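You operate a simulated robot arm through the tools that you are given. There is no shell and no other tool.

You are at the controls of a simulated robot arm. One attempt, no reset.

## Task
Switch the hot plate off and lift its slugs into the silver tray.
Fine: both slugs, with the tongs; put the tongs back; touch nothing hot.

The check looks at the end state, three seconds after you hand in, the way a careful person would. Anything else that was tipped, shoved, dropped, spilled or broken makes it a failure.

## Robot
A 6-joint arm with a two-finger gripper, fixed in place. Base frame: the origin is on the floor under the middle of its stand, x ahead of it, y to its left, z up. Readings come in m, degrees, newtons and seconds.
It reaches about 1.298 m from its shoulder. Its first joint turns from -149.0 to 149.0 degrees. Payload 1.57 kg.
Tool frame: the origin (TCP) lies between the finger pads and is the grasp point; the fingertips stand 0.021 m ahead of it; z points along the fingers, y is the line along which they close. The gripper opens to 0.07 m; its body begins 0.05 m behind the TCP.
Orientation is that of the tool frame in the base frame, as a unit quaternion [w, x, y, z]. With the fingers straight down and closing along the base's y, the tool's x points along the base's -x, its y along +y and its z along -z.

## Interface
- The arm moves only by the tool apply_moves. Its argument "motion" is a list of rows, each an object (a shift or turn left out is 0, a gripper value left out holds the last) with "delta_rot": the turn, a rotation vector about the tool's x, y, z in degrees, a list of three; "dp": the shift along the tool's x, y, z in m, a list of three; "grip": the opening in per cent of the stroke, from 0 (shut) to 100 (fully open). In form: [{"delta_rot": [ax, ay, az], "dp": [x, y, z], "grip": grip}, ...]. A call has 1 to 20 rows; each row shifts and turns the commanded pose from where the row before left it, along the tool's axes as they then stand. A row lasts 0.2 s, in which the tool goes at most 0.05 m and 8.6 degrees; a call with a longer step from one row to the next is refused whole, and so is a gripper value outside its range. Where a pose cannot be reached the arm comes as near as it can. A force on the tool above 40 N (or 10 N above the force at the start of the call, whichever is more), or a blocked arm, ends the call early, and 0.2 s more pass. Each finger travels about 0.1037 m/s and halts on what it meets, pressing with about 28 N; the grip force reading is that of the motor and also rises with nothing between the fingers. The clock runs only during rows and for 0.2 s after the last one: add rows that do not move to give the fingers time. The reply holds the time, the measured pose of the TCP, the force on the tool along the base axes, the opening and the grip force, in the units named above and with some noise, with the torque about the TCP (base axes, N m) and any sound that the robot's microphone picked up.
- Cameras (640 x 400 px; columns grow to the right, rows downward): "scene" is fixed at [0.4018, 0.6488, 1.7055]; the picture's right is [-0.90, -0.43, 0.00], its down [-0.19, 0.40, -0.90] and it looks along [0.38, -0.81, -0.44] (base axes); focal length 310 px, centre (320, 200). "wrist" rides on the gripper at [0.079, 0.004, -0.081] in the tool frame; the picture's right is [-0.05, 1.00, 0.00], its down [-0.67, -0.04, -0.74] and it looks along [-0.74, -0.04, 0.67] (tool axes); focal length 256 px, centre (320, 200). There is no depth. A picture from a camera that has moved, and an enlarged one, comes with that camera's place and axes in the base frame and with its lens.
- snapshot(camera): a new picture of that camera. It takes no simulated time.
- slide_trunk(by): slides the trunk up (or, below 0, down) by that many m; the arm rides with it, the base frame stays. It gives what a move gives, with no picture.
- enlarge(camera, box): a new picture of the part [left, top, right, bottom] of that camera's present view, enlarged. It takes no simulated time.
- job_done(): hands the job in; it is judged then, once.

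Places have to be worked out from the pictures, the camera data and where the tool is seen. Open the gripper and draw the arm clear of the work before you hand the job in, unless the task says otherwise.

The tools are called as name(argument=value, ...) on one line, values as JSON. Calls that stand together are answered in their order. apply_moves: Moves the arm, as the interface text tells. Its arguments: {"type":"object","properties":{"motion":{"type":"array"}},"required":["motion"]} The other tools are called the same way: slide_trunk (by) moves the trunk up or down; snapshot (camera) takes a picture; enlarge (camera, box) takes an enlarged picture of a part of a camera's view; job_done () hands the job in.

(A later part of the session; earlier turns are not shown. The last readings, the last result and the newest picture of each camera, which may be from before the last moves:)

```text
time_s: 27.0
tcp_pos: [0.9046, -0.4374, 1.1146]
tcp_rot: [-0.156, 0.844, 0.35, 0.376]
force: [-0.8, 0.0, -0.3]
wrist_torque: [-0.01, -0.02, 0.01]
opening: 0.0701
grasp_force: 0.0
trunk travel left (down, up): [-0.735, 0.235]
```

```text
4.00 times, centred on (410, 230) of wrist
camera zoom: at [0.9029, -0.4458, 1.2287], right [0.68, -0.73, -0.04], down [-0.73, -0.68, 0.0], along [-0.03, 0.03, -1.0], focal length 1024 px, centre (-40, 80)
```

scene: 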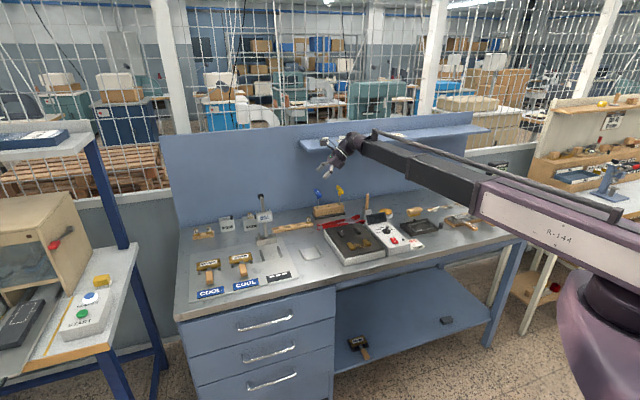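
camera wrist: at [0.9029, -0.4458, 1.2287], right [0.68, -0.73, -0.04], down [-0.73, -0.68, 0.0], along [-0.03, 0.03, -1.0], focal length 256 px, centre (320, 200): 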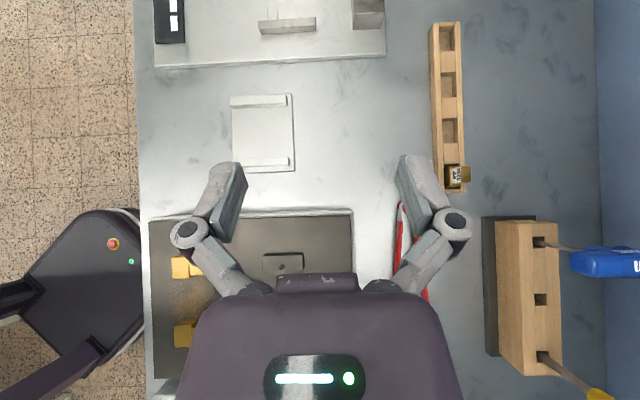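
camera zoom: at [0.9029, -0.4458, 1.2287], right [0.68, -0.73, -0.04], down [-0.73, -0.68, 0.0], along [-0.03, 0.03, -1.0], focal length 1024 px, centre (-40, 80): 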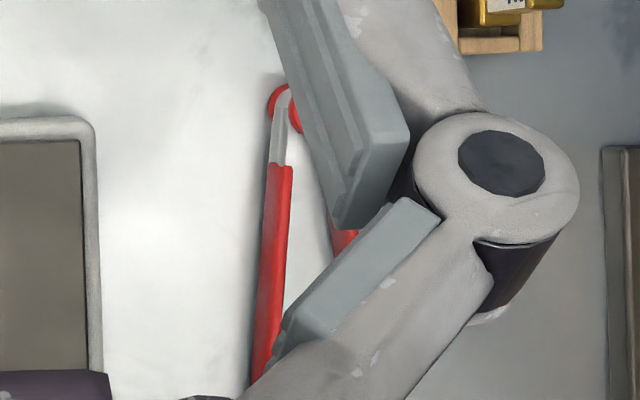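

From the parallax: tray floor z≈0.905, bench ≈0.90, tray spans 78×97 mm with rails 67 mm apart centred near (0.907,-0.325). Now I un-tilt and go above the tongs' handles (about 0.125 m from the pivot) to inspect them closely.

apply_moves(motion=[{"delta_rot": [0, -8, 0]}, {"delta_rot": [0, -8, 0]}, {"delta_rot": [0, -8, 0]}, {"delta_rot": [0, -8, 0]}, {"delta_rot": [0, -8, 0]}, {"delta_rot": [0, -8, 0]}, {}, {"dp": [-0.03625, 0.02525, 0]}, {"dp": [-0.03625, 0.02525, 0]}, {"dp": [-0.03625, 0.02525, 0]}, {"dp": [-0.03625, 0.02525, 0]}, {}])

snapshot(camera="wrist")

enlarge(camera="scene", box=[300, 180, 396, 240])

```text
time_s: 29.6
tcp_pos: [0.8737, -0.6103, 1.0542]
tcp_rot: [0.0, 0.924, 0.383, 0.0]
force: [0.1, 0.3, -0.1]
wrist_torque: [0.01, -0.03, 0.0]
opening: 0.0698
grasp_force: 0.0
out of reach, approached as far as the arm can: row 1, 2, 3, 4, 5, 8
trunk travel left (down, up): [-0.735, 0.235]
```

```text
taken
camera wrist: at [0.9317, -0.5574, 1.135], right [0.67, -0.74, 0.0], down [-0.5, -0.45, 0.74], along [-0.55, -0.5, -0.67], focal length 256 px, centre (320, 200)
```

wrist: 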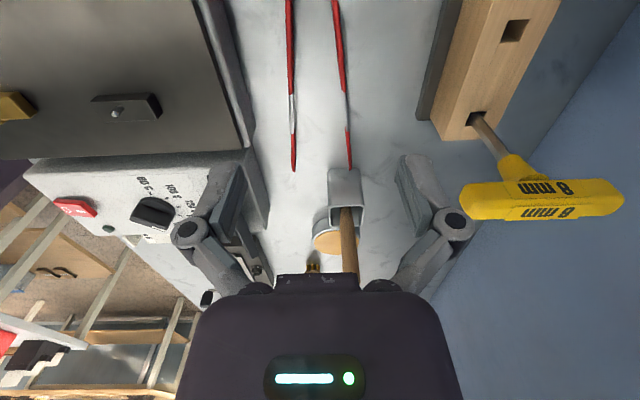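

```text
6.67 times, centred on (348, 210) of scene
camera zoom: at [0.4018, 0.6488, 1.7055], right [-0.9, -0.43, 0.0], down [-0.19, 0.4, -0.9], along [0.38, -0.81, -0.44], focal length 2067 px, centre (133, 133)
```

zoom: 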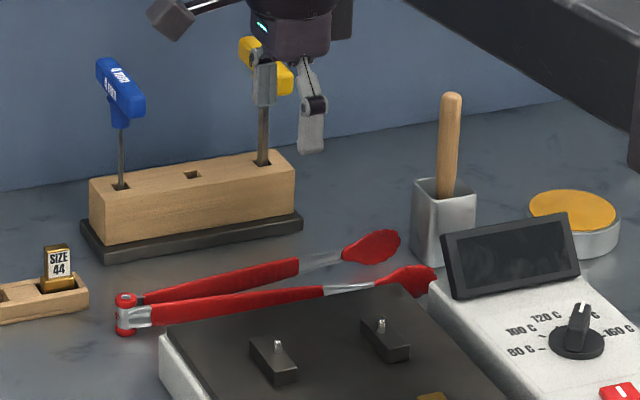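

From this angle the paddles look thin and upright. Let me zoom into the tips and handles from the wrist camera.

enlarge(camera="wrist", box=[264, 80, 392, 160])

enlarge(camera="wrist", box=[264, 0, 392, 80])

enlarge(camera="scene", box=[312, 210, 376, 250])

```text
5.00 times, centred on (328, 120) of wrist
camera zoom: at [0.9317, -0.5574, 1.135], right [0.67, -0.74, 0.0], down [-0.5, -0.45, 0.74], along [-0.55, -0.5, -0.67], focal length 1280 px, centre (280, 600)
```

zoom: 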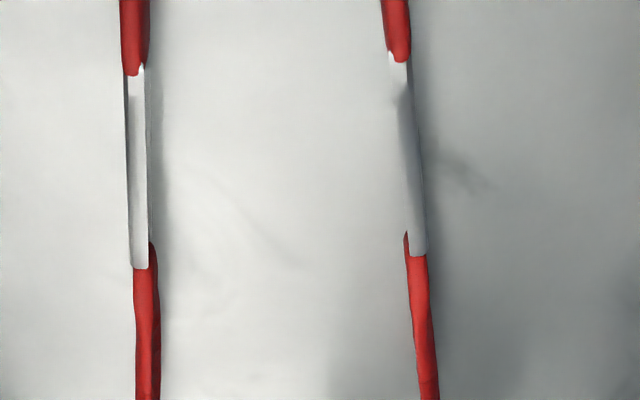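

```text
5.00 times, centred on (328, 40) of wrist
camera zoom: at [0.9317, -0.5574, 1.135], right [0.67, -0.74, 0.0], down [-0.5, -0.45, 0.74], along [-0.55, -0.5, -0.67], focal length 1280 px, centre (280, 1000)
```

zoom: 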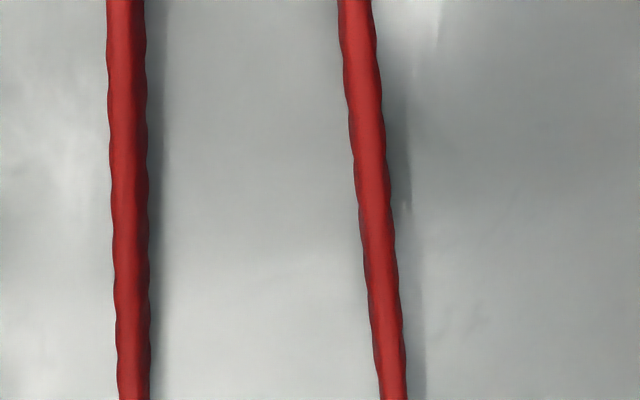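

```text
10.00 times, centred on (344, 230) of scene
camera zoom: at [0.4018, 0.6488, 1.7055], right [-0.9, -0.43, 0.0], down [-0.19, 0.4, -0.9], along [0.38, -0.81, -0.44], focal length 3100 px, centre (80, -100)
```

zoom: 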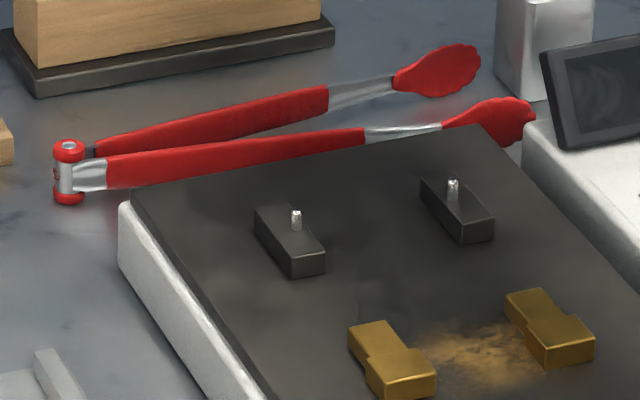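

Tongs: arms ≈6 mm thick, outer width ≈46 mm where I'll grip, paddles ≈5.5 mm thick, centreline ≈13 mm above the bench at F-line ≈(0.873,-0.609). I align to the tongs' centreline and tilt the fingers 20° toward the tips, so that later a vertical gripper gives tongs pitched 20° tip-down.

apply_moves(motion=[{"dp": [0, -0.002, 0]}, {"delta_rot": [0, -5, 0]}, {"delta_rot": [0, -5, 0]}, {"delta_rot": [0, -5, 0]}, {"delta_rot": [0, -5, 0]}, {}])

slide_trunk(by=-0.08)

snapshot(camera="wrist")

enlarge(camera="scene", box=[300, 180, 396, 240])

snapshot(camera="scene")

```text
time_s: 31.0
tcp_pos: [0.8723, -0.6102, 1.0653]
tcp_rot: [0.066, 0.91, 0.377, -0.161]
force: [0.2, -0.5, -0.1]
wrist_torque: [0.04, 0.0, 0.03]
opening: 0.07
grasp_force: 0.1
out of reach, approached as far as the arm can: row 2, 4, 5
trunk travel left (down, up): [-0.735, 0.235]
```

```text
time_s: 32.2
tcp_pos: [0.8717, -0.6093, 0.9854]
tcp_rot: [0.067, 0.91, 0.377, -0.161]
force: [0.7, -0.5, -0.5]
wrist_torque: [-0.02, 0.0, 0.04]
opening: 0.0701
grasp_force: 0.1
trunk travel left (down, up): [-0.655, 0.315]
```

```text
taken
camera wrist: at [0.9482, -0.5405, 1.0342], right [0.67, -0.74, 0.02], down [-0.29, -0.24, 0.93], along [-0.68, -0.63, -0.37], focal length 256 px, centre (320, 200)
```

wrist: 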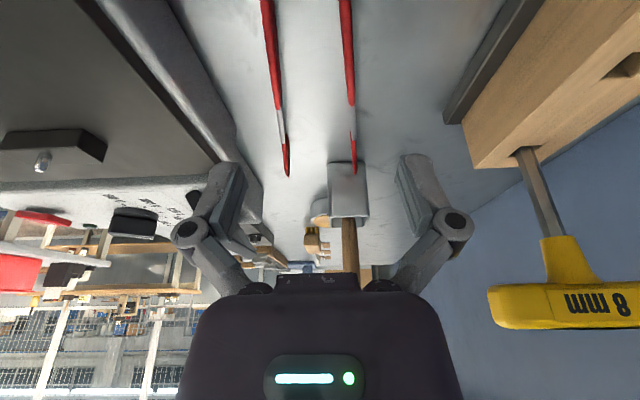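

```text
6.67 times, centred on (348, 210) of scene
camera zoom: at [0.4018, 0.6488, 1.7055], right [-0.9, -0.43, 0.0], down [-0.19, 0.4, -0.9], along [0.38, -0.81, -0.44], focal length 2067 px, centre (133, 133)
```

zoom: 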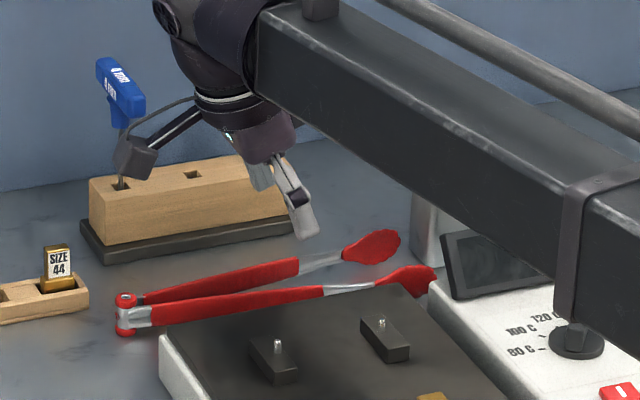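

```text
taken
```

scene: 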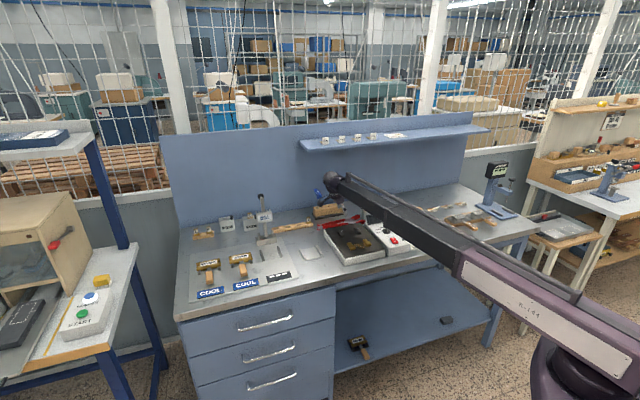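

Arm geometry is clear: it's a radial telescoping arm passing well above the plate. The tongs' axis sits 3.5 mm off my tool centre (toward the plate), so I correct that and go down most of the way.

apply_moves(motion=[{"dp": [0, -0.0035, 0]}, {}])

slide_trunk(by=-0.042)

snapshot(camera="wrist")

enlarge(camera="scene", box=[310, 200, 374, 240])

```text
time_s: 32.8
tcp_pos: [0.8696, -0.6072, 0.9842]
tcp_rot: [0.067, 0.91, 0.376, -0.161]
force: [0.3, -0.4, 0.3]
wrist_torque: [-0.02, 0.01, 0.01]
opening: 0.0699
grasp_force: 0.0
trunk travel left (down, up): [-0.655, 0.315]
```

```text
time_s: 33.6
tcp_pos: [0.8696, -0.607, 0.9437]
tcp_rot: [0.066, 0.91, 0.377, -0.161]
force: [0.2, 0.4, -0.5]
wrist_torque: [0.01, 0.0, 0.01]
opening: 0.0701
grasp_force: 0.1
trunk travel left (down, up): [-0.613, 0.357]
```

```text
taken
camera wrist: at [0.9457, -0.5378, 0.9922], right [0.67, -0.74, 0.02], down [-0.29, -0.24, 0.93], along [-0.68, -0.63, -0.37], focal length 256 px, centre (320, 200)
```

wrist: 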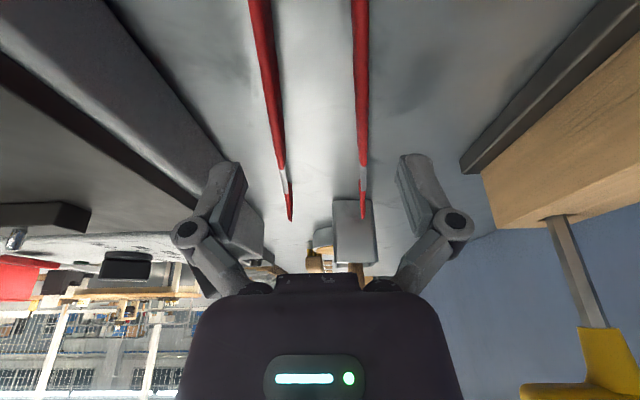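

```text
10.00 times, centred on (342, 220) of scene
camera zoom: at [0.4018, 0.6488, 1.7055], right [-0.9, -0.43, 0.0], down [-0.19, 0.4, -0.9], along [0.38, -0.81, -0.44], focal length 3100 px, centre (100, 0)
```

zoom: 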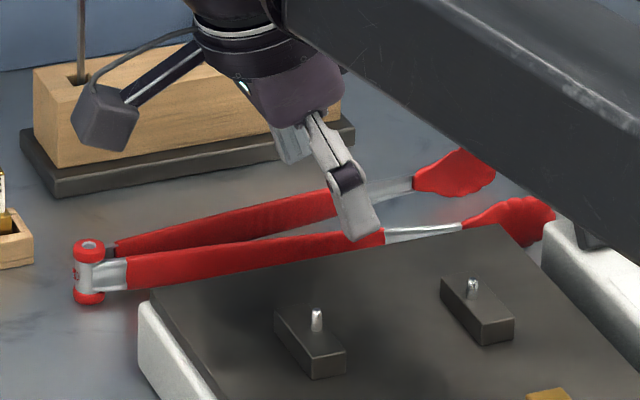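

Centred on the tongs within a millimetre. I narrow the opening to 84 % (clear of the hot plate's edge) and lower to the gripping height in two steps.

apply_moves(motion=[{"grip": 84}, {"grip": 84}])

slide_trunk(by=-0.012)

slide_trunk(by=-0.004)

snapshot(camera="wrist")

enlarge(camera="scene", box=[326, 210, 374, 240])

```text
time_s: 34.2
tcp_pos: [0.8701, -0.6072, 0.9437]
tcp_rot: [0.066, 0.91, 0.377, -0.16]
force: [-0.5, 0.4, 0.1]
wrist_torque: [0.04, 0.02, 0.0]
opening: 0.0589
grasp_force: 0.0
trunk travel left (down, up): [-0.613, 0.357]
```

```text
time_s: 34.8
tcp_pos: [0.8701, -0.6074, 0.9305]
tcp_rot: [0.066, 0.91, 0.377, -0.161]
force: [-0.2, 0.2, 0.1]
wrist_torque: [0.02, 0.0, 0.01]
opening: 0.059
grasp_force: 0.1
trunk travel left (down, up): [-0.601, 0.369]
```

```text
time_s: 35.3
tcp_pos: [0.8699, -0.6071, 0.9259]
tcp_rot: [0.066, 0.91, 0.377, -0.161]
force: [-0.5, -0.1, -0.4]
wrist_torque: [0.0, 0.02, -0.03]
opening: 0.0587
grasp_force: 0.1
trunk travel left (down, up): [-0.597, 0.373]
```

```text
taken
camera wrist: at [0.9458, -0.5378, 0.9761], right [0.67, -0.74, 0.02], down [-0.29, -0.24, 0.93], along [-0.68, -0.63, -0.37], focal length 256 px, centre (320, 200)
```

wrist: 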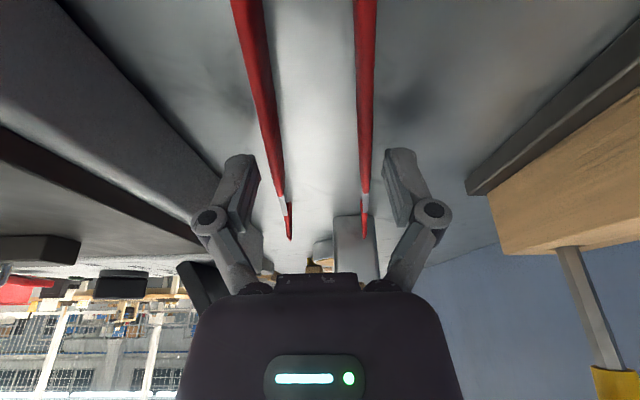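

```text
13.33 times, centred on (350, 225) of scene
camera zoom: at [0.4018, 0.6488, 1.7055], right [-0.9, -0.43, 0.0], down [-0.19, 0.4, -0.9], along [0.38, -0.81, -0.44], focal length 4133 px, centre (-80, -133)
```

zoom: 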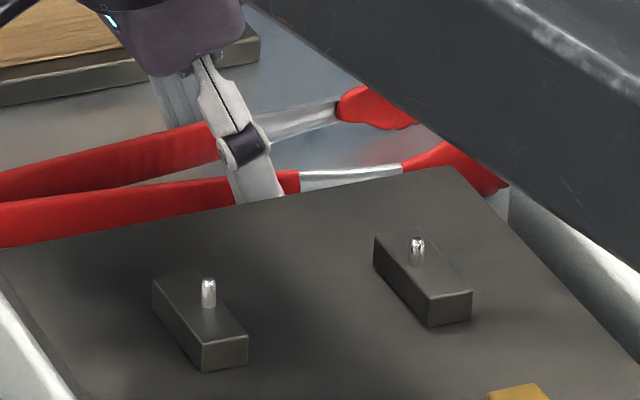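

Fingers straddle the handles, no contact with bench. Now I close gently to 60 % then 50 % and check.

apply_moves(motion=[{"grip": 64}, {"grip": 60}, {"grip": 55}, {"grip": 50}, {}])

snapshot(camera="wrist")

enlarge(camera="scene", box=[310, 200, 374, 240])

```text
time_s: 36.5
tcp_pos: [0.8695, -0.6079, 0.9267]
tcp_rot: [0.066, 0.91, 0.377, -0.161]
force: [0.1, -0.8, -0.1]
wrist_torque: [0.0, -0.03, 0.0]
opening: 0.0362
grasp_force: 6.1
trunk travel left (down, up): [-0.597, 0.373]
```

```text
taken
camera wrist: at [0.9458, -0.5379, 0.9759], right [0.67, -0.74, 0.02], down [-0.29, -0.24, 0.93], along [-0.68, -0.63, -0.37], focal length 256 px, centre (320, 200)
```

wrist: 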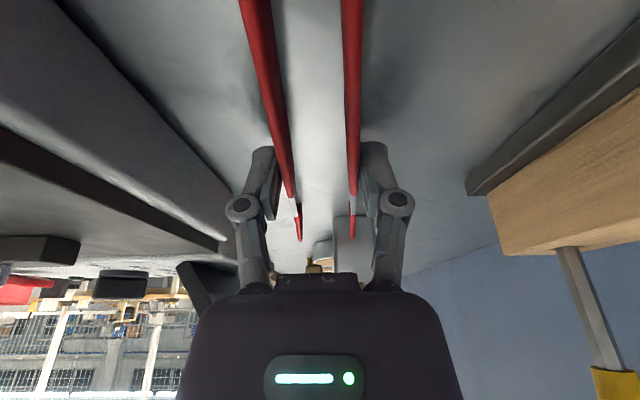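

```text
10.00 times, centred on (342, 220) of scene
camera zoom: at [0.4018, 0.6488, 1.7055], right [-0.9, -0.43, 0.0], down [-0.19, 0.4, -0.9], along [0.38, -0.81, -0.44], focal length 3100 px, centre (100, 0)
```

zoom: 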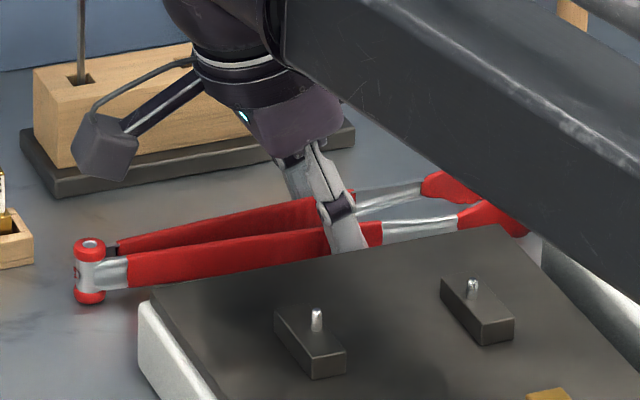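

Tongs are held (≈6 N spring force at 36 mm opening). I squeeze slightly more for a secure carry and lift 0.1 m, then check that the tongs come along level.

apply_moves(motion=[{"grip": 46}, {}, {}])

slide_trunk(by=0.02)

slide_trunk(by=0.08)

snapshot(camera="wrist")

enlarge(camera="scene", box=[300, 170, 396, 230])

```text
time_s: 37.3
tcp_pos: [0.871, -0.6073, 0.9263]
tcp_rot: [0.067, 0.91, 0.378, -0.16]
force: [-0.6, -0.2, -0.3]
wrist_torque: [0.02, 0.0, 0.01]
opening: 0.0335
grasp_force: 6.1
trunk travel left (down, up): [-0.597, 0.373]
```

```text
time_s: 38.0
tcp_pos: [0.8693, -0.6069, 0.946]
tcp_rot: [0.066, 0.91, 0.377, -0.161]
force: [0.2, 1.3, -1.8]
wrist_torque: [0.01, 0.02, 0.0]
opening: 0.0305
grasp_force: 0.1
trunk travel left (down, up): [-0.617, 0.353]
```

```text
time_s: 39.2
tcp_pos: [0.8713, -0.6074, 1.0263]
tcp_rot: [0.066, 0.91, 0.377, -0.161]
force: [-0.9, -0.8, -1.2]
wrist_torque: [0.03, -0.01, -0.02]
opening: 0.0333
grasp_force: 6.0
trunk travel left (down, up): [-0.697, 0.273]
```

```text
taken
camera wrist: at [0.946, -0.538, 1.0758], right [0.67, -0.74, 0.02], down [-0.29, -0.24, 0.93], along [-0.68, -0.63, -0.37], focal length 256 px, centre (320, 200)
```

wrist: 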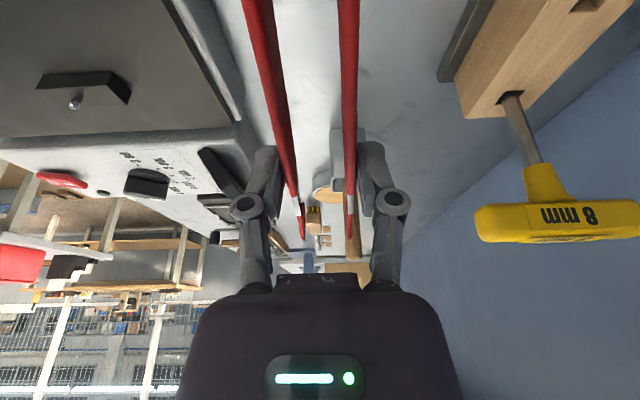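

```text
6.67 times, centred on (348, 200) of scene
camera zoom: at [0.4018, 0.6488, 1.7055], right [-0.9, -0.43, 0.0], down [-0.19, 0.4, -0.9], along [0.38, -0.81, -0.44], focal length 2067 px, centre (133, 200)
```

zoom: 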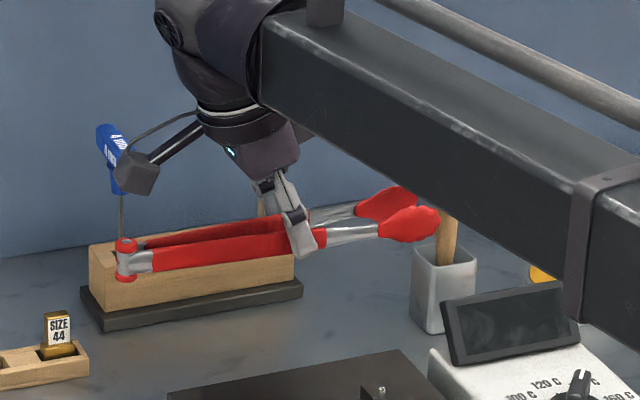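

The tongs are lifted level and held. I raise further, pitch the tongs 20° tip-down (tool vertical), and bring them over the front of the plate at safe height.

slide_trunk(by=0.12)

apply_moves(motion=[{"dp": [0.0075, -0.0444, 0.0031]}, {}])

enlarge(camera="scene", box=[300, 130, 428, 210])

```text
time_s: 40.7
tcp_pos: [0.8702, -0.6078, 1.1481]
tcp_rot: [0.067, 0.91, 0.377, -0.16]
force: [-0.5, 0.3, -1.7]
wrist_torque: [-0.01, -0.03, -0.01]
opening: 0.0336
grasp_force: 5.9
trunk travel left (down, up): [-0.817, 0.153]
```

```text
time_s: 41.3
tcp_pos: [0.8433, -0.5742, 1.1452]
tcp_rot: [0.065, 0.91, 0.377, -0.161]
force: [0.1, 0.3, -1.6]
wrist_torque: [0.0, 0.0, -0.02]
opening: 0.0332
grasp_force: 6.8
out of reach, approached as far as the arm can: row 1
trunk travel left (down, up): [-0.817, 0.153]
```

```text
5.00 times, centred on (364, 170) of scene
camera zoom: at [0.4018, 0.6488, 1.7055], right [-0.9, -0.43, 0.0], down [-0.19, 0.4, -0.9], along [0.38, -0.81, -0.44], focal length 1550 px, centre (100, 350)
```

zoom: 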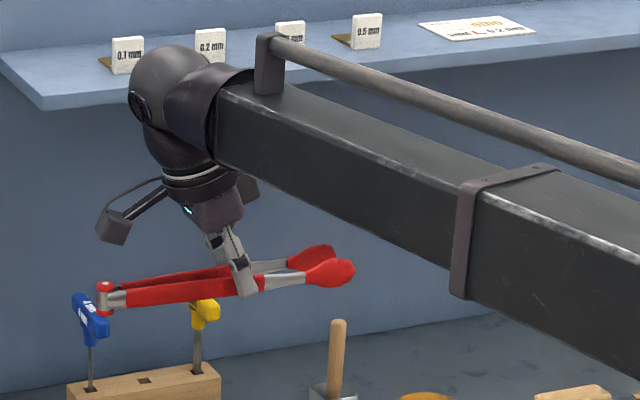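

The tongs are clear of the T-handles. Continue toward the robot along tool y, then pitch 20° so the tool is vertical.

apply_moves(motion=[{"dp": [0, -0.0444, 0]}, {"dp": [0, -0.0444, 0]}, {"dp": [0, -0.0444, 0]}, {"dp": [0, -0.0444, 0]}, {"dp": [0, -0.0444, 0]}, {"dp": [0, -0.0444, 0]}, {"dp": [0, -0.0444, 0]}, {}, {"delta_rot": [0, 5, 0]}, {"delta_rot": [0, 5, 0]}, {"delta_rot": [0, 5, 0]}, {"delta_rot": [0, 5, 0]}, {}])

snapshot(camera="wrist")

enlarge(camera="scene", box=[280, 130, 440, 230])

```text
time_s: 44.1
tcp_pos: [0.6226, -0.3513, 1.1368]
tcp_rot: [0.0, 0.924, 0.383, 0.001]
force: [-0.9, 0.2, -1.4]
wrist_torque: [0.01, 0.01, 0.01]
opening: 0.0339
grasp_force: 1.7
out of reach, approached as far as the arm can: row 9, 10
trunk travel left (down, up): [-0.817, 0.153]
```

```text
taken
camera wrist: at [0.6827, -0.2985, 1.217], right [0.67, -0.74, 0.0], down [-0.5, -0.45, 0.74], along [-0.55, -0.5, -0.67], focal length 256 px, centre (320, 200)
```

wrist: 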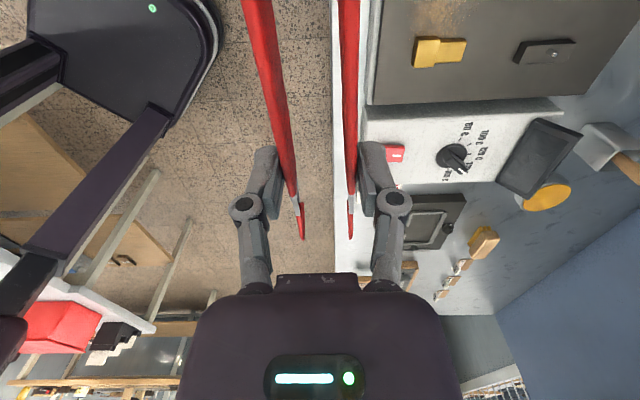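

```text
4.00 times, centred on (360, 180) of scene
camera zoom: at [0.4018, 0.6488, 1.7055], right [-0.9, -0.43, 0.0], down [-0.19, 0.4, -0.9], along [0.38, -0.81, -0.44], focal length 1240 px, centre (160, 280)
```

zoom: 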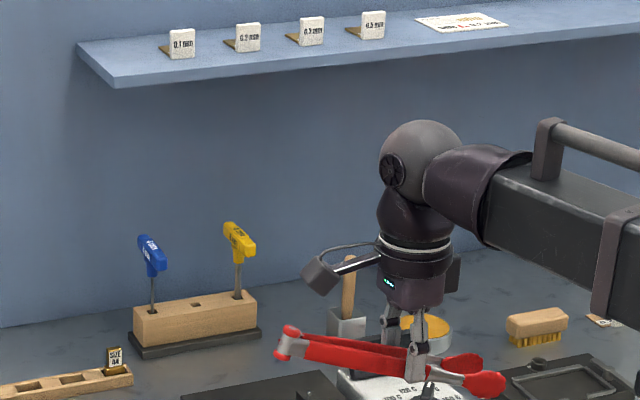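

The tongs are pitched tip-down and steady, and the wrist camera even sees the tips between the fingers. Now yaw −90° so the tips point away from the robot, over the plate.

apply_moves(motion=[{"delta_rot": [0, 0, -8.5]}, {"delta_rot": [0, 0, -8.5]}, {"delta_rot": [0, 0, -8.5]}, {"delta_rot": [0, 0, -8.5]}, {"delta_rot": [0, 0, -8.5]}, {"delta_rot": [0, 0, -8.5]}, {"delta_rot": [0, 0, -8.5]}, {"delta_rot": [0, 0, -8.5]}, {"delta_rot": [0, 0, -8.5]}, {"delta_rot": [0, 0, -8.5]}, {"delta_rot": [0, 0, -5.0]}, {"dp": [0, 0.03, 0]}, {"dp": [0, 0.031, 0]}, {}])

snapshot(camera="wrist")

enlarge(camera="scene", box=[290, 160, 450, 260])

```text
time_s: 47.1
tcp_pos: [0.6658, -0.3065, 1.1355]
tcp_rot: [-0.001, 0.382, 0.924, 0.001]
force: [0.2, -0.1, -0.7]
wrist_torque: [-0.06, -0.02, 0.02]
opening: 0.0338
grasp_force: 1.3
trunk travel left (down, up): [-0.817, 0.153]
```

```text
taken
camera wrist: at [0.6134, -0.2489, 1.2169], right [0.74, 0.67, 0.0], down [0.45, -0.5, 0.74], along [0.5, -0.55, -0.67], focal length 256 px, centre (320, 200)
```

wrist: 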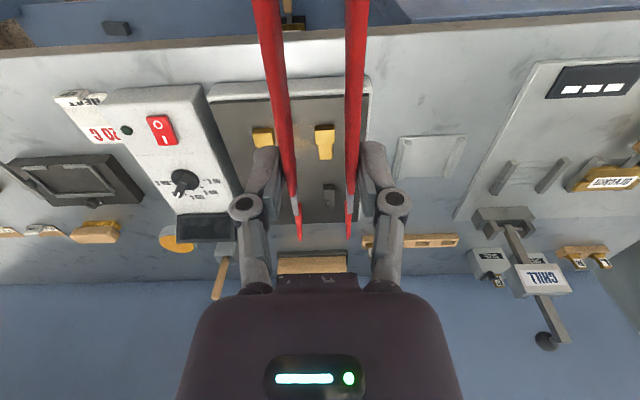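

```text
4.00 times, centred on (370, 210) of scene
camera zoom: at [0.4018, 0.6488, 1.7055], right [-0.9, -0.43, 0.0], down [-0.19, 0.4, -0.9], along [0.38, -0.81, -0.44], focal length 1240 px, centre (120, 160)
```

zoom: 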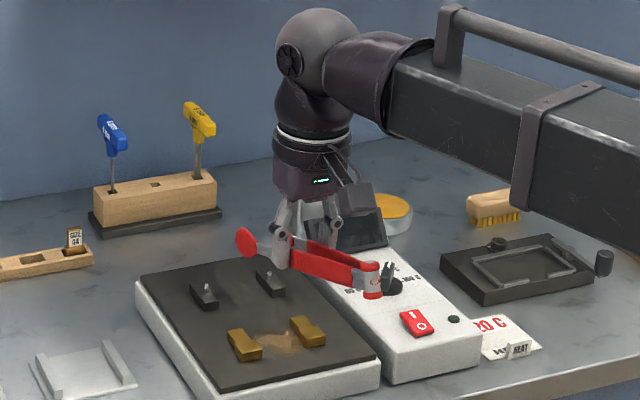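

Excellent: both cameras see the slugs and the tongs. I zoom in to measure the tips' place relative to the tool.

enlarge(camera="wrist", box=[280, 180, 376, 240])

enlarge(camera="wrist", box=[240, 90, 400, 190])

enlarge(camera="scene", box=[340, 205, 404, 245])

```text
6.67 times, centred on (328, 210) of wrist
camera zoom: at [0.6134, -0.2489, 1.2169], right [0.74, 0.67, 0.0], down [0.45, -0.5, 0.74], along [0.5, -0.55, -0.67], focal length 1707 px, centre (267, 133)
```

zoom: 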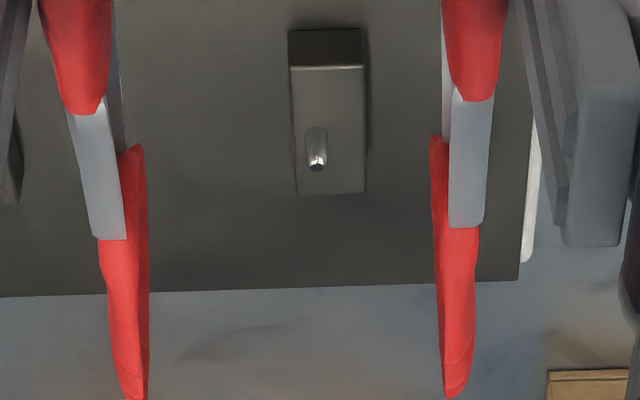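

```text
4.00 times, centred on (320, 140) of wrist
camera zoom: at [0.6134, -0.2489, 1.2169], right [0.74, 0.67, 0.0], down [0.45, -0.5, 0.74], along [0.5, -0.55, -0.67], focal length 1024 px, centre (320, 440)
```

zoom: 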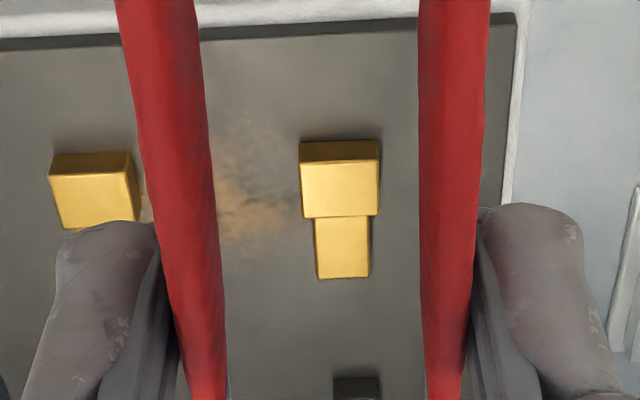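

```text
10.00 times, centred on (372, 225) of scene
camera zoom: at [0.4018, 0.6488, 1.7055], right [-0.9, -0.43, 0.0], down [-0.19, 0.4, -0.9], along [0.38, -0.81, -0.44], focal length 3100 px, centre (-200, -50)
```

zoom: 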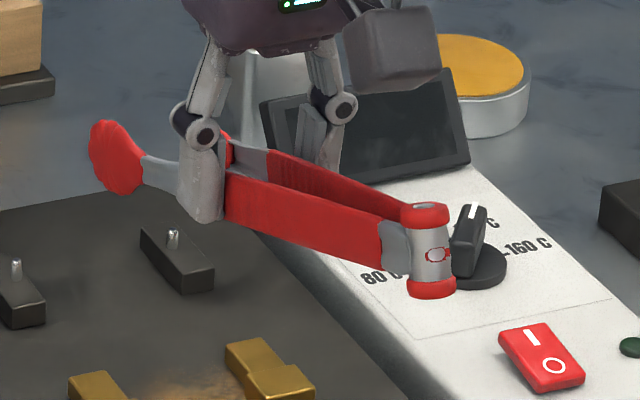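

Tongs tips are ≈0.107 m ahead of and ≈0.05 m below the TCP, centred within ~2 mm, gap ≈38 mm. I lower to just above slug A's height (tips ~2 cm over the slug) and check alignment.

apply_moves(motion=[{"dp": [-0.006, 0, 0]}, {}])

slide_trunk(by=-0.1)

snapshot(camera="wrist")

enlarge(camera="scene", box=[330, 222, 378, 252])

enlarge(camera="wrist", box=[272, 170, 368, 230])

```text
time_s: 47.7
tcp_pos: [0.671, -0.313, 1.136]
tcp_rot: [0.001, 0.382, 0.924, 0.0]
force: [0.7, 0.4, -0.7]
wrist_torque: [0.01, -0.01, 0.02]
opening: 0.0341
grasp_force: 1.5
trunk travel left (down, up): [-0.817, 0.153]
```

```text
time_s: 49.0
tcp_pos: [0.6704, -0.3119, 1.036]
tcp_rot: [0.0, 0.383, 0.924, 0.0]
force: [-1.0, -0.8, -0.7]
wrist_torque: [-0.03, -0.01, 0.01]
opening: 0.0342
grasp_force: 2.1
trunk travel left (down, up): [-0.717, 0.253]
```

```text
taken
camera wrist: at [0.618, -0.2536, 1.1169], right [0.74, 0.67, 0.0], down [0.45, -0.5, 0.74], along [0.5, -0.55, -0.67], focal length 256 px, centre (320, 200)
```

wrist: 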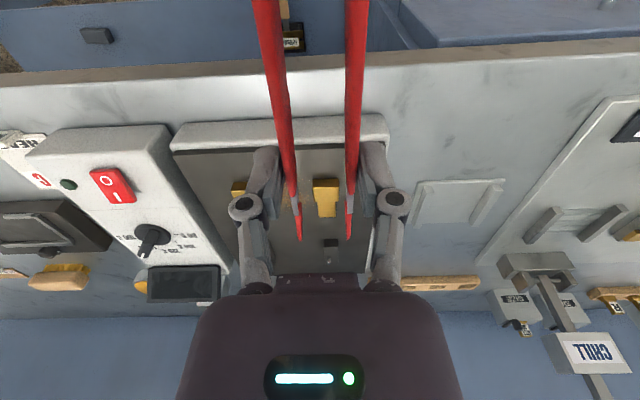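

```text
13.33 times, centred on (354, 237) of scene
camera zoom: at [0.4018, 0.6488, 1.7055], right [-0.9, -0.43, 0.0], down [-0.19, 0.4, -0.9], along [0.38, -0.81, -0.44], focal length 4133 px, centre (-133, -293)
```

zoom: 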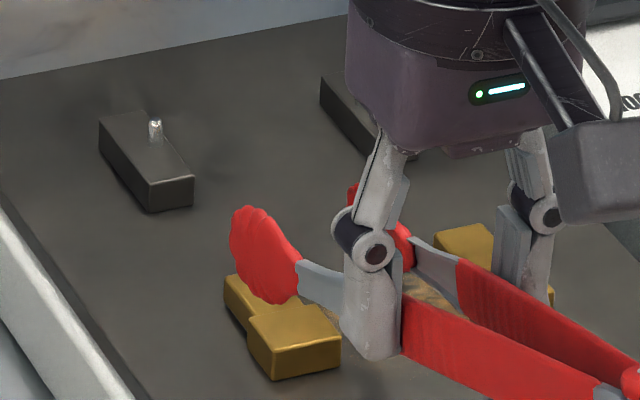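

```text
6.67 times, centred on (320, 200) of wrist
camera zoom: at [0.618, -0.2536, 1.1169], right [0.74, 0.67, 0.0], down [0.45, -0.5, 0.74], along [0.5, -0.55, -0.67], focal length 1707 px, centre (320, 200)
```

zoom: 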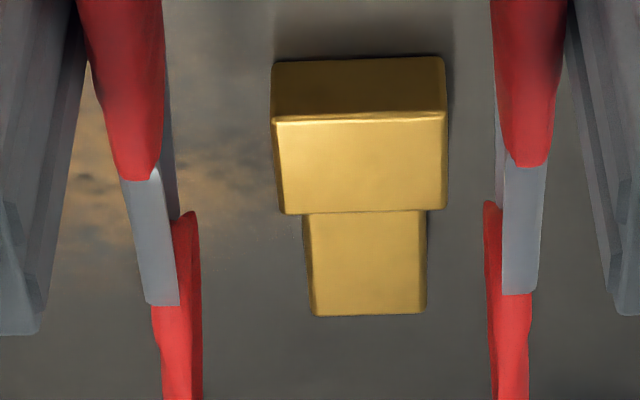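

Slug A lies centred between the paddles to within ~3 mm. I zoom on the paddle ends to settle how far they reach before going lower.

enlarge(camera="wrist", box=[288, 200, 368, 250])

enlarge(camera="scene", box=[338, 232, 370, 252])

```text
8.00 times, centred on (328, 225) of wrist
camera zoom: at [0.618, -0.2536, 1.1169], right [0.74, 0.67, 0.0], down [0.45, -0.5, 0.74], along [0.5, -0.55, -0.67], focal length 2048 px, centre (256, 0)
```

zoom: 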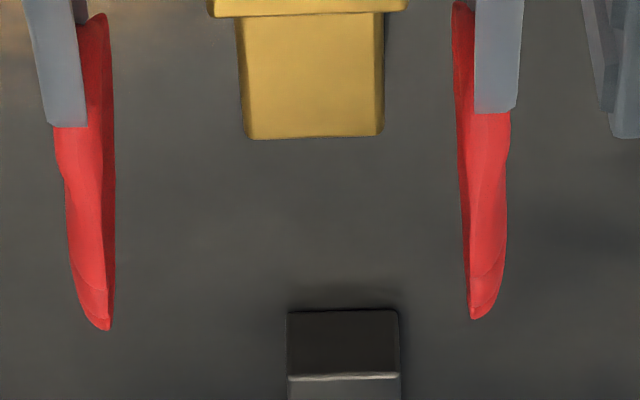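

```text
16.00 times, centred on (354, 242) of scene
camera zoom: at [0.4018, 0.6488, 1.7055], right [-0.9, -0.43, 0.0], down [-0.19, 0.4, -0.9], along [0.38, -0.81, -0.44], focal length 4960 px, centre (-224, -472)
```

zoom: 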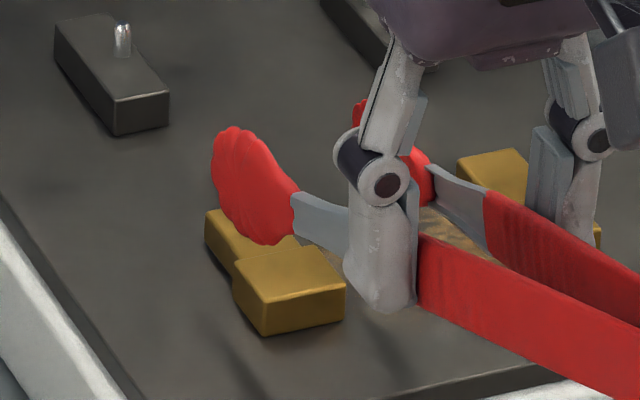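

Leaf centres are ≈84 mm ahead and ≈39 mm below the TCP. I shift 2.5 mm left and 8 mm further in so the paddles cover the slug's wide part, then lower 30 mm and look.

apply_moves(motion=[{"dp": [-0.008, 0.0025, 0]}, {}])

slide_trunk(by=-0.029)

enlarge(camera="wrist", box=[272, 180, 368, 240])

enlarge(camera="scene", box=[338, 232, 370, 252])

```text
time_s: 49.6
tcp_pos: [0.6792, -0.3171, 1.0353]
tcp_rot: [-0.001, 0.383, 0.924, 0.001]
force: [0.7, 0.9, -2.4]
wrist_torque: [0.03, -0.03, 0.07]
opening: 0.0341
grasp_force: 1.3
trunk travel left (down, up): [-0.717, 0.253]
```

```text
time_s: 50.4
tcp_pos: [0.6787, -0.3157, 1.0058]
tcp_rot: [0.0, 0.383, 0.924, 0.0]
force: [0.8, 0.5, -1.9]
wrist_torque: [0.04, -0.02, 0.01]
opening: 0.034
grasp_force: 1.7
trunk travel left (down, up): [-0.688, 0.282]
```

```text
6.67 times, centred on (320, 210) of wrist
camera zoom: at [0.6258, -0.2575, 1.0878], right [0.74, 0.67, 0.0], down [0.45, -0.5, 0.74], along [0.5, -0.55, -0.67], focal length 1707 px, centre (320, 133)
```

zoom: 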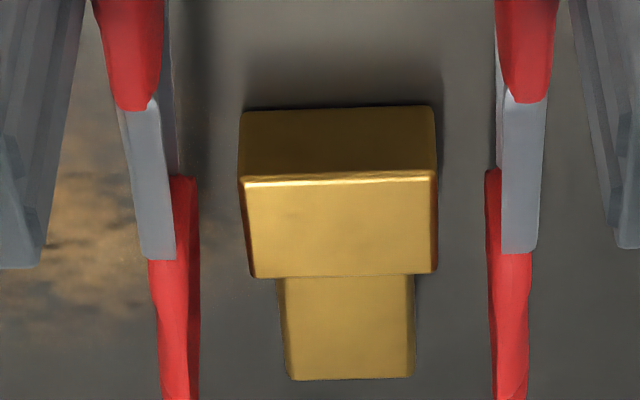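

```text
16.00 times, centred on (354, 242) of scene
camera zoom: at [0.4018, 0.6488, 1.7055], right [-0.9, -0.43, 0.0], down [-0.19, 0.4, -0.9], along [0.38, -0.81, -0.44], focal length 4960 px, centre (-224, -472)
```

zoom: 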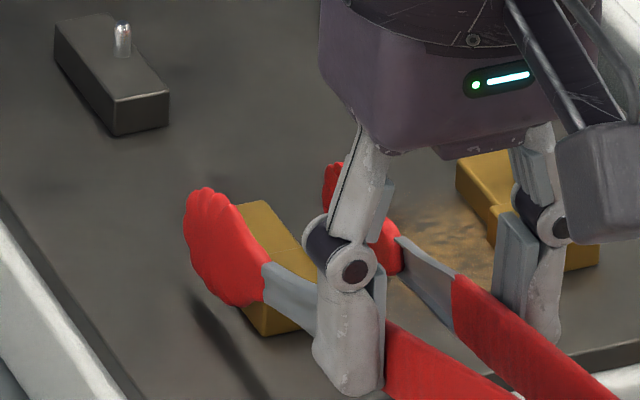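

Laterally centred (≈6 mm clearance each side). The paddles reach a touch far and still look high relative to the plate, so I back off 4 mm and lower in small steps, checking force and pictures.

apply_moves(motion=[{"dp": [0.004, 0, 0]}, {}])

slide_trunk(by=-0.006)

enlarge(camera="wrist", box=[272, 180, 368, 240])

enlarge(camera="scene", box=[338, 236, 370, 256])

```text
time_s: 51.0
tcp_pos: [0.6773, -0.3134, 1.007]
tcp_rot: [0.001, 0.382, 0.924, 0.0]
force: [1.2, -0.7, -1.2]
wrist_torque: [-0.02, 0.01, 0.01]
opening: 0.0339
grasp_force: 1.7
trunk travel left (down, up): [-0.688, 0.282]
```

```text
time_s: 51.5
tcp_pos: [0.6752, -0.3129, 1.0005]
tcp_rot: [-0.001, 0.382, 0.924, 0.0]
force: [0.3, -0.2, -1.6]
wrist_torque: [-0.01, -0.02, 0.01]
opening: 0.0324
grasp_force: 0.4
trunk travel left (down, up): [-0.682, 0.288]
```

```text
6.67 times, centred on (320, 210) of wrist
camera zoom: at [0.6232, -0.2546, 1.0818], right [0.74, 0.67, 0.0], down [0.45, -0.5, 0.74], along [0.5, -0.55, -0.67], focal length 1707 px, centre (320, 133)
```

zoom: 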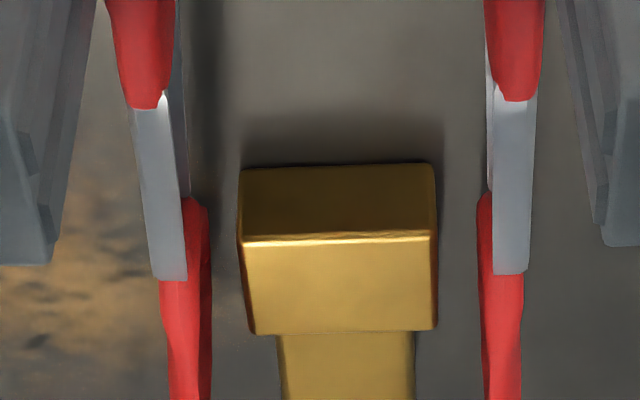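

```text
16.00 times, centred on (354, 246) of scene
camera zoom: at [0.4018, 0.6488, 1.7055], right [-0.9, -0.43, 0.0], down [-0.19, 0.4, -0.9], along [0.38, -0.81, -0.44], focal length 4960 px, centre (-224, -536)
```

zoom: 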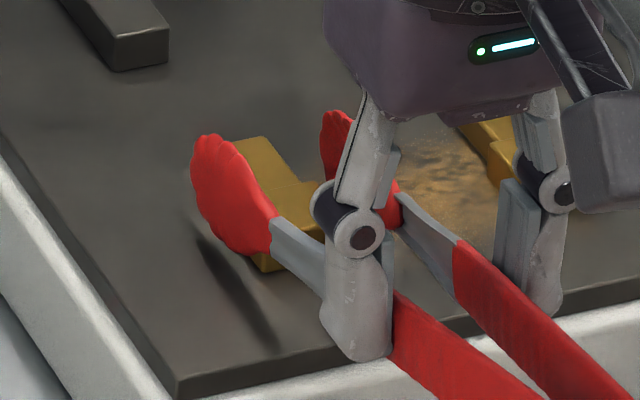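

Paddle centre is now about 3 mm beyond the wide part's centre — good. I continue down 3 mm and re-check force.

slide_trunk(by=-0.003)

enlarge(camera="scene", box=[344, 238, 368, 253])

```text
time_s: 52.0
tcp_pos: [0.676, -0.3143, 0.9975]
tcp_rot: [0.0, 0.382, 0.924, 0.0]
force: [-0.4, -0.1, -0.3]
wrist_torque: [-0.01, -0.02, 0.0]
opening: 0.0337
grasp_force: 7.0
trunk travel left (down, up): [-0.679, 0.291]
```

```text
16.00 times, centred on (356, 246) of scene
camera zoom: at [0.4018, 0.6488, 1.7055], right [-0.9, -0.43, 0.0], down [-0.19, 0.4, -0.9], along [0.38, -0.81, -0.44], focal length 4960 px, centre (-256, -528)
```

zoom: 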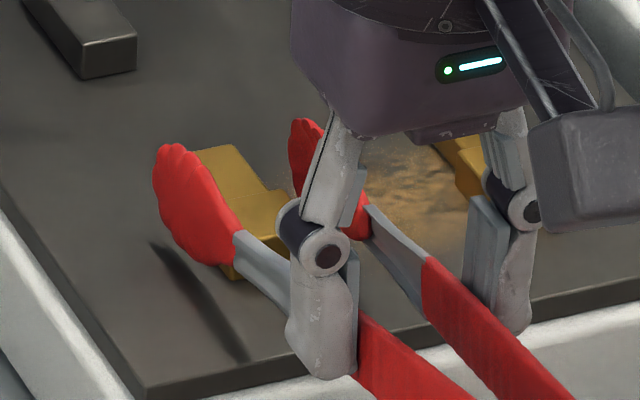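

Estimated paddle bottoms are about at plate level (slight force change), so I raise 2 mm, shift 1 mm to centre, and squeeze the slug step by step.

slide_trunk(by=0.002)

apply_moves(motion=[{"dp": [0, -0.001, 0]}, {"grip": 43}, {"grip": 40}, {"grip": 37}, {"grip": 34}, {"grip": 31}, {}])

enlarge(camera="wrist", box=[272, 180, 368, 240])

enlarge(camera="scene", box=[344, 238, 368, 253])

```text
time_s: 52.5
tcp_pos: [0.6765, -0.3129, 0.9992]
tcp_rot: [0.0, 0.382, 0.924, 0.0]
force: [-0.1, 0.2, -0.9]
wrist_torque: [0.0, -0.02, 0.0]
opening: 0.0342
grasp_force: 1.3
trunk travel left (down, up): [-0.681, 0.289]
```

```text
time_s: 54.1
tcp_pos: [0.6758, -0.3154, 0.9975]
tcp_rot: [0.0, 0.383, 0.924, 0.0]
force: [0.3, -0.4, -1.1]
wrist_torque: [-0.03, 0.0, -0.08]
opening: 0.0267
grasp_force: 27.9
trunk travel left (down, up): [-0.681, 0.289]
```

```text
6.67 times, centred on (320, 210) of wrist
camera zoom: at [0.6228, -0.2556, 1.0809], right [0.74, 0.67, 0.0], down [0.45, -0.5, 0.74], along [0.5, -0.55, -0.67], focal length 1707 px, centre (320, 133)
```

zoom: 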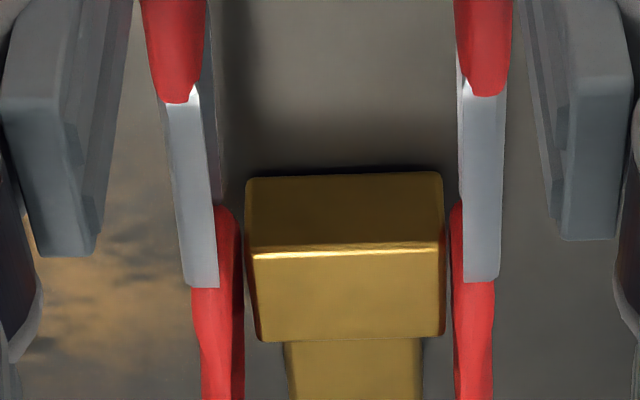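

```text
16.00 times, centred on (356, 246) of scene
camera zoom: at [0.4018, 0.6488, 1.7055], right [-0.9, -0.43, 0.0], down [-0.19, 0.4, -0.9], along [0.38, -0.81, -0.44], focal length 4960 px, centre (-256, -528)
```

zoom: 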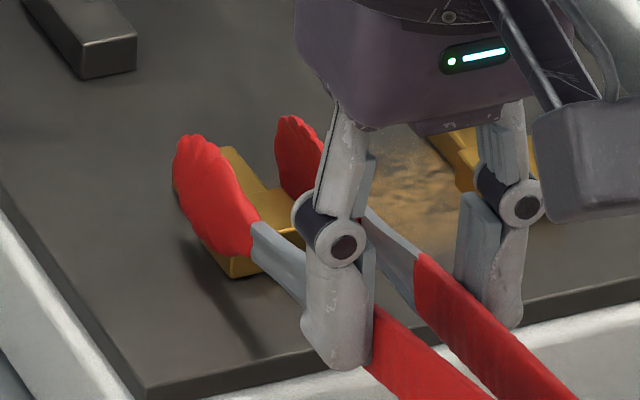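

The fingers have stalled at 26.7 mm with full force: the paddles hold the slug. I lift 12 mm and check that it comes along.

slide_trunk(by=0.012)

enlarge(camera="wrist", box=[272, 180, 368, 240])

enlarge(camera="scene", box=[340, 230, 372, 250])

```text
time_s: 54.7
tcp_pos: [0.6749, -0.314, 1.0115]
tcp_rot: [-0.001, 0.383, 0.924, 0.0]
force: [-0.3, 0.6, -2.1]
wrist_torque: [0.06, 0.05, -0.01]
opening: 0.0271
grasp_force: 28.6
trunk travel left (down, up): [-0.693, 0.277]
```

```text
6.67 times, centred on (320, 210) of wrist
camera zoom: at [0.623, -0.2556, 1.0928], right [0.74, 0.67, 0.0], down [0.45, -0.5, 0.74], along [0.5, -0.55, -0.67], focal length 1707 px, centre (320, 133)
```

zoom: 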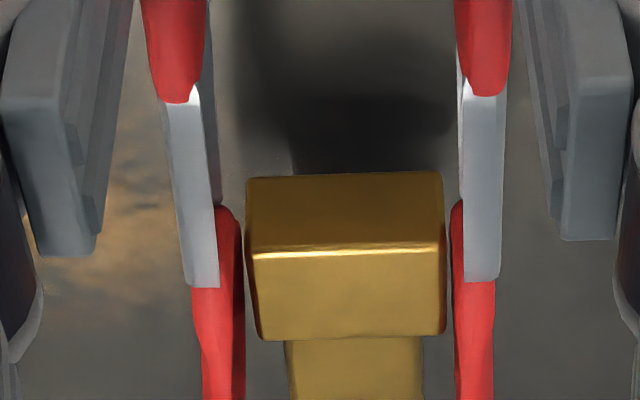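

```text
16.00 times, centred on (356, 240) of scene
camera zoom: at [0.4018, 0.6488, 1.7055], right [-0.9, -0.43, 0.0], down [-0.19, 0.4, -0.9], along [0.38, -0.81, -0.44], focal length 4960 px, centre (-256, -440)
```

zoom: 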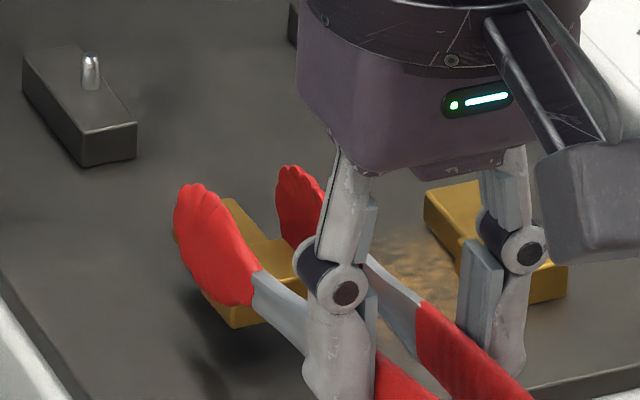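

The slug is lifted and stays flat in the tongs. I raise to travel height, yaw back +90° so the tongs point along the bench to the right, which lets the paddles open freely across the tray.

slide_trunk(by=0.11)

apply_moves(motion=[{"delta_rot": [0, 0, 7.5]}, {"delta_rot": [0, 0, 7.5]}, {"delta_rot": [0, 0, 7.5]}, {"delta_rot": [0, 0, 7.5]}, {"delta_rot": [0, 0, 7.5]}, {"delta_rot": [0, 0, 7.5]}, {"delta_rot": [0, 0, 7.5]}, {"delta_rot": [0, 0, 7.5]}, {"delta_rot": [0, 0, 7.5]}, {"delta_rot": [0, 0, 7.5]}, {"delta_rot": [0, 0, 7.5]}, {"delta_rot": [0, 0, 7.5]}, {}])

snapshot(camera="wrist")

enlarge(camera="scene", box=[300, 170, 460, 270])

```text
time_s: 56.2
tcp_pos: [0.6764, -0.315, 1.1214]
tcp_rot: [-0.001, 0.382, 0.924, 0.0]
force: [0.0, 0.0, -2.1]
wrist_torque: [0.06, 0.06, 0.02]
opening: 0.0271
grasp_force: 28.1
trunk travel left (down, up): [-0.803, 0.167]
```

```text
time_s: 59.0
tcp_pos: [0.6751, -0.3149, 1.122]
tcp_rot: [0.0, 0.924, 0.381, 0.0]
force: [-0.2, 0.8, -1.0]
wrist_torque: [0.04, -0.06, 0.03]
opening: 0.027
grasp_force: 28.2
trunk travel left (down, up): [-0.803, 0.167]
```

```text
taken
camera wrist: at [0.7349, -0.2619, 1.2028], right [0.67, -0.75, 0.0], down [-0.5, -0.44, 0.74], along [-0.56, -0.5, -0.67], focal length 256 px, centre (320, 200)
```

wrist: 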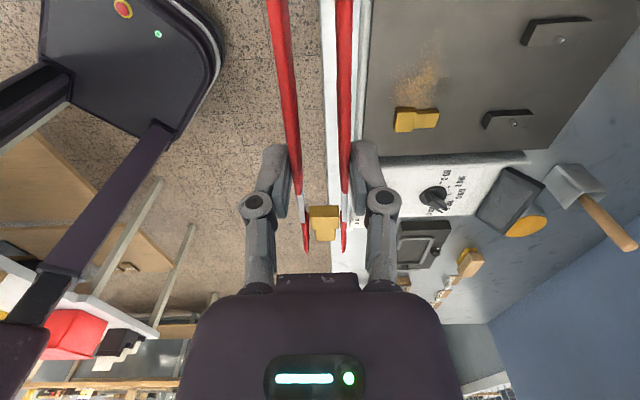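

```text
4.00 times, centred on (380, 220) of scene
camera zoom: at [0.4018, 0.6488, 1.7055], right [-0.9, -0.43, 0.0], down [-0.19, 0.4, -0.9], along [0.38, -0.81, -0.44], focal length 1240 px, centre (80, 120)
```

zoom: 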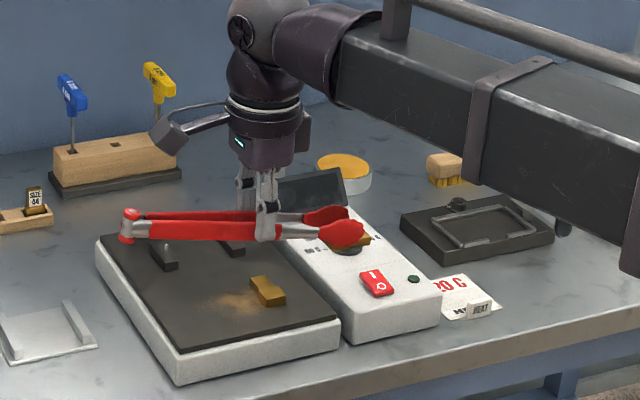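

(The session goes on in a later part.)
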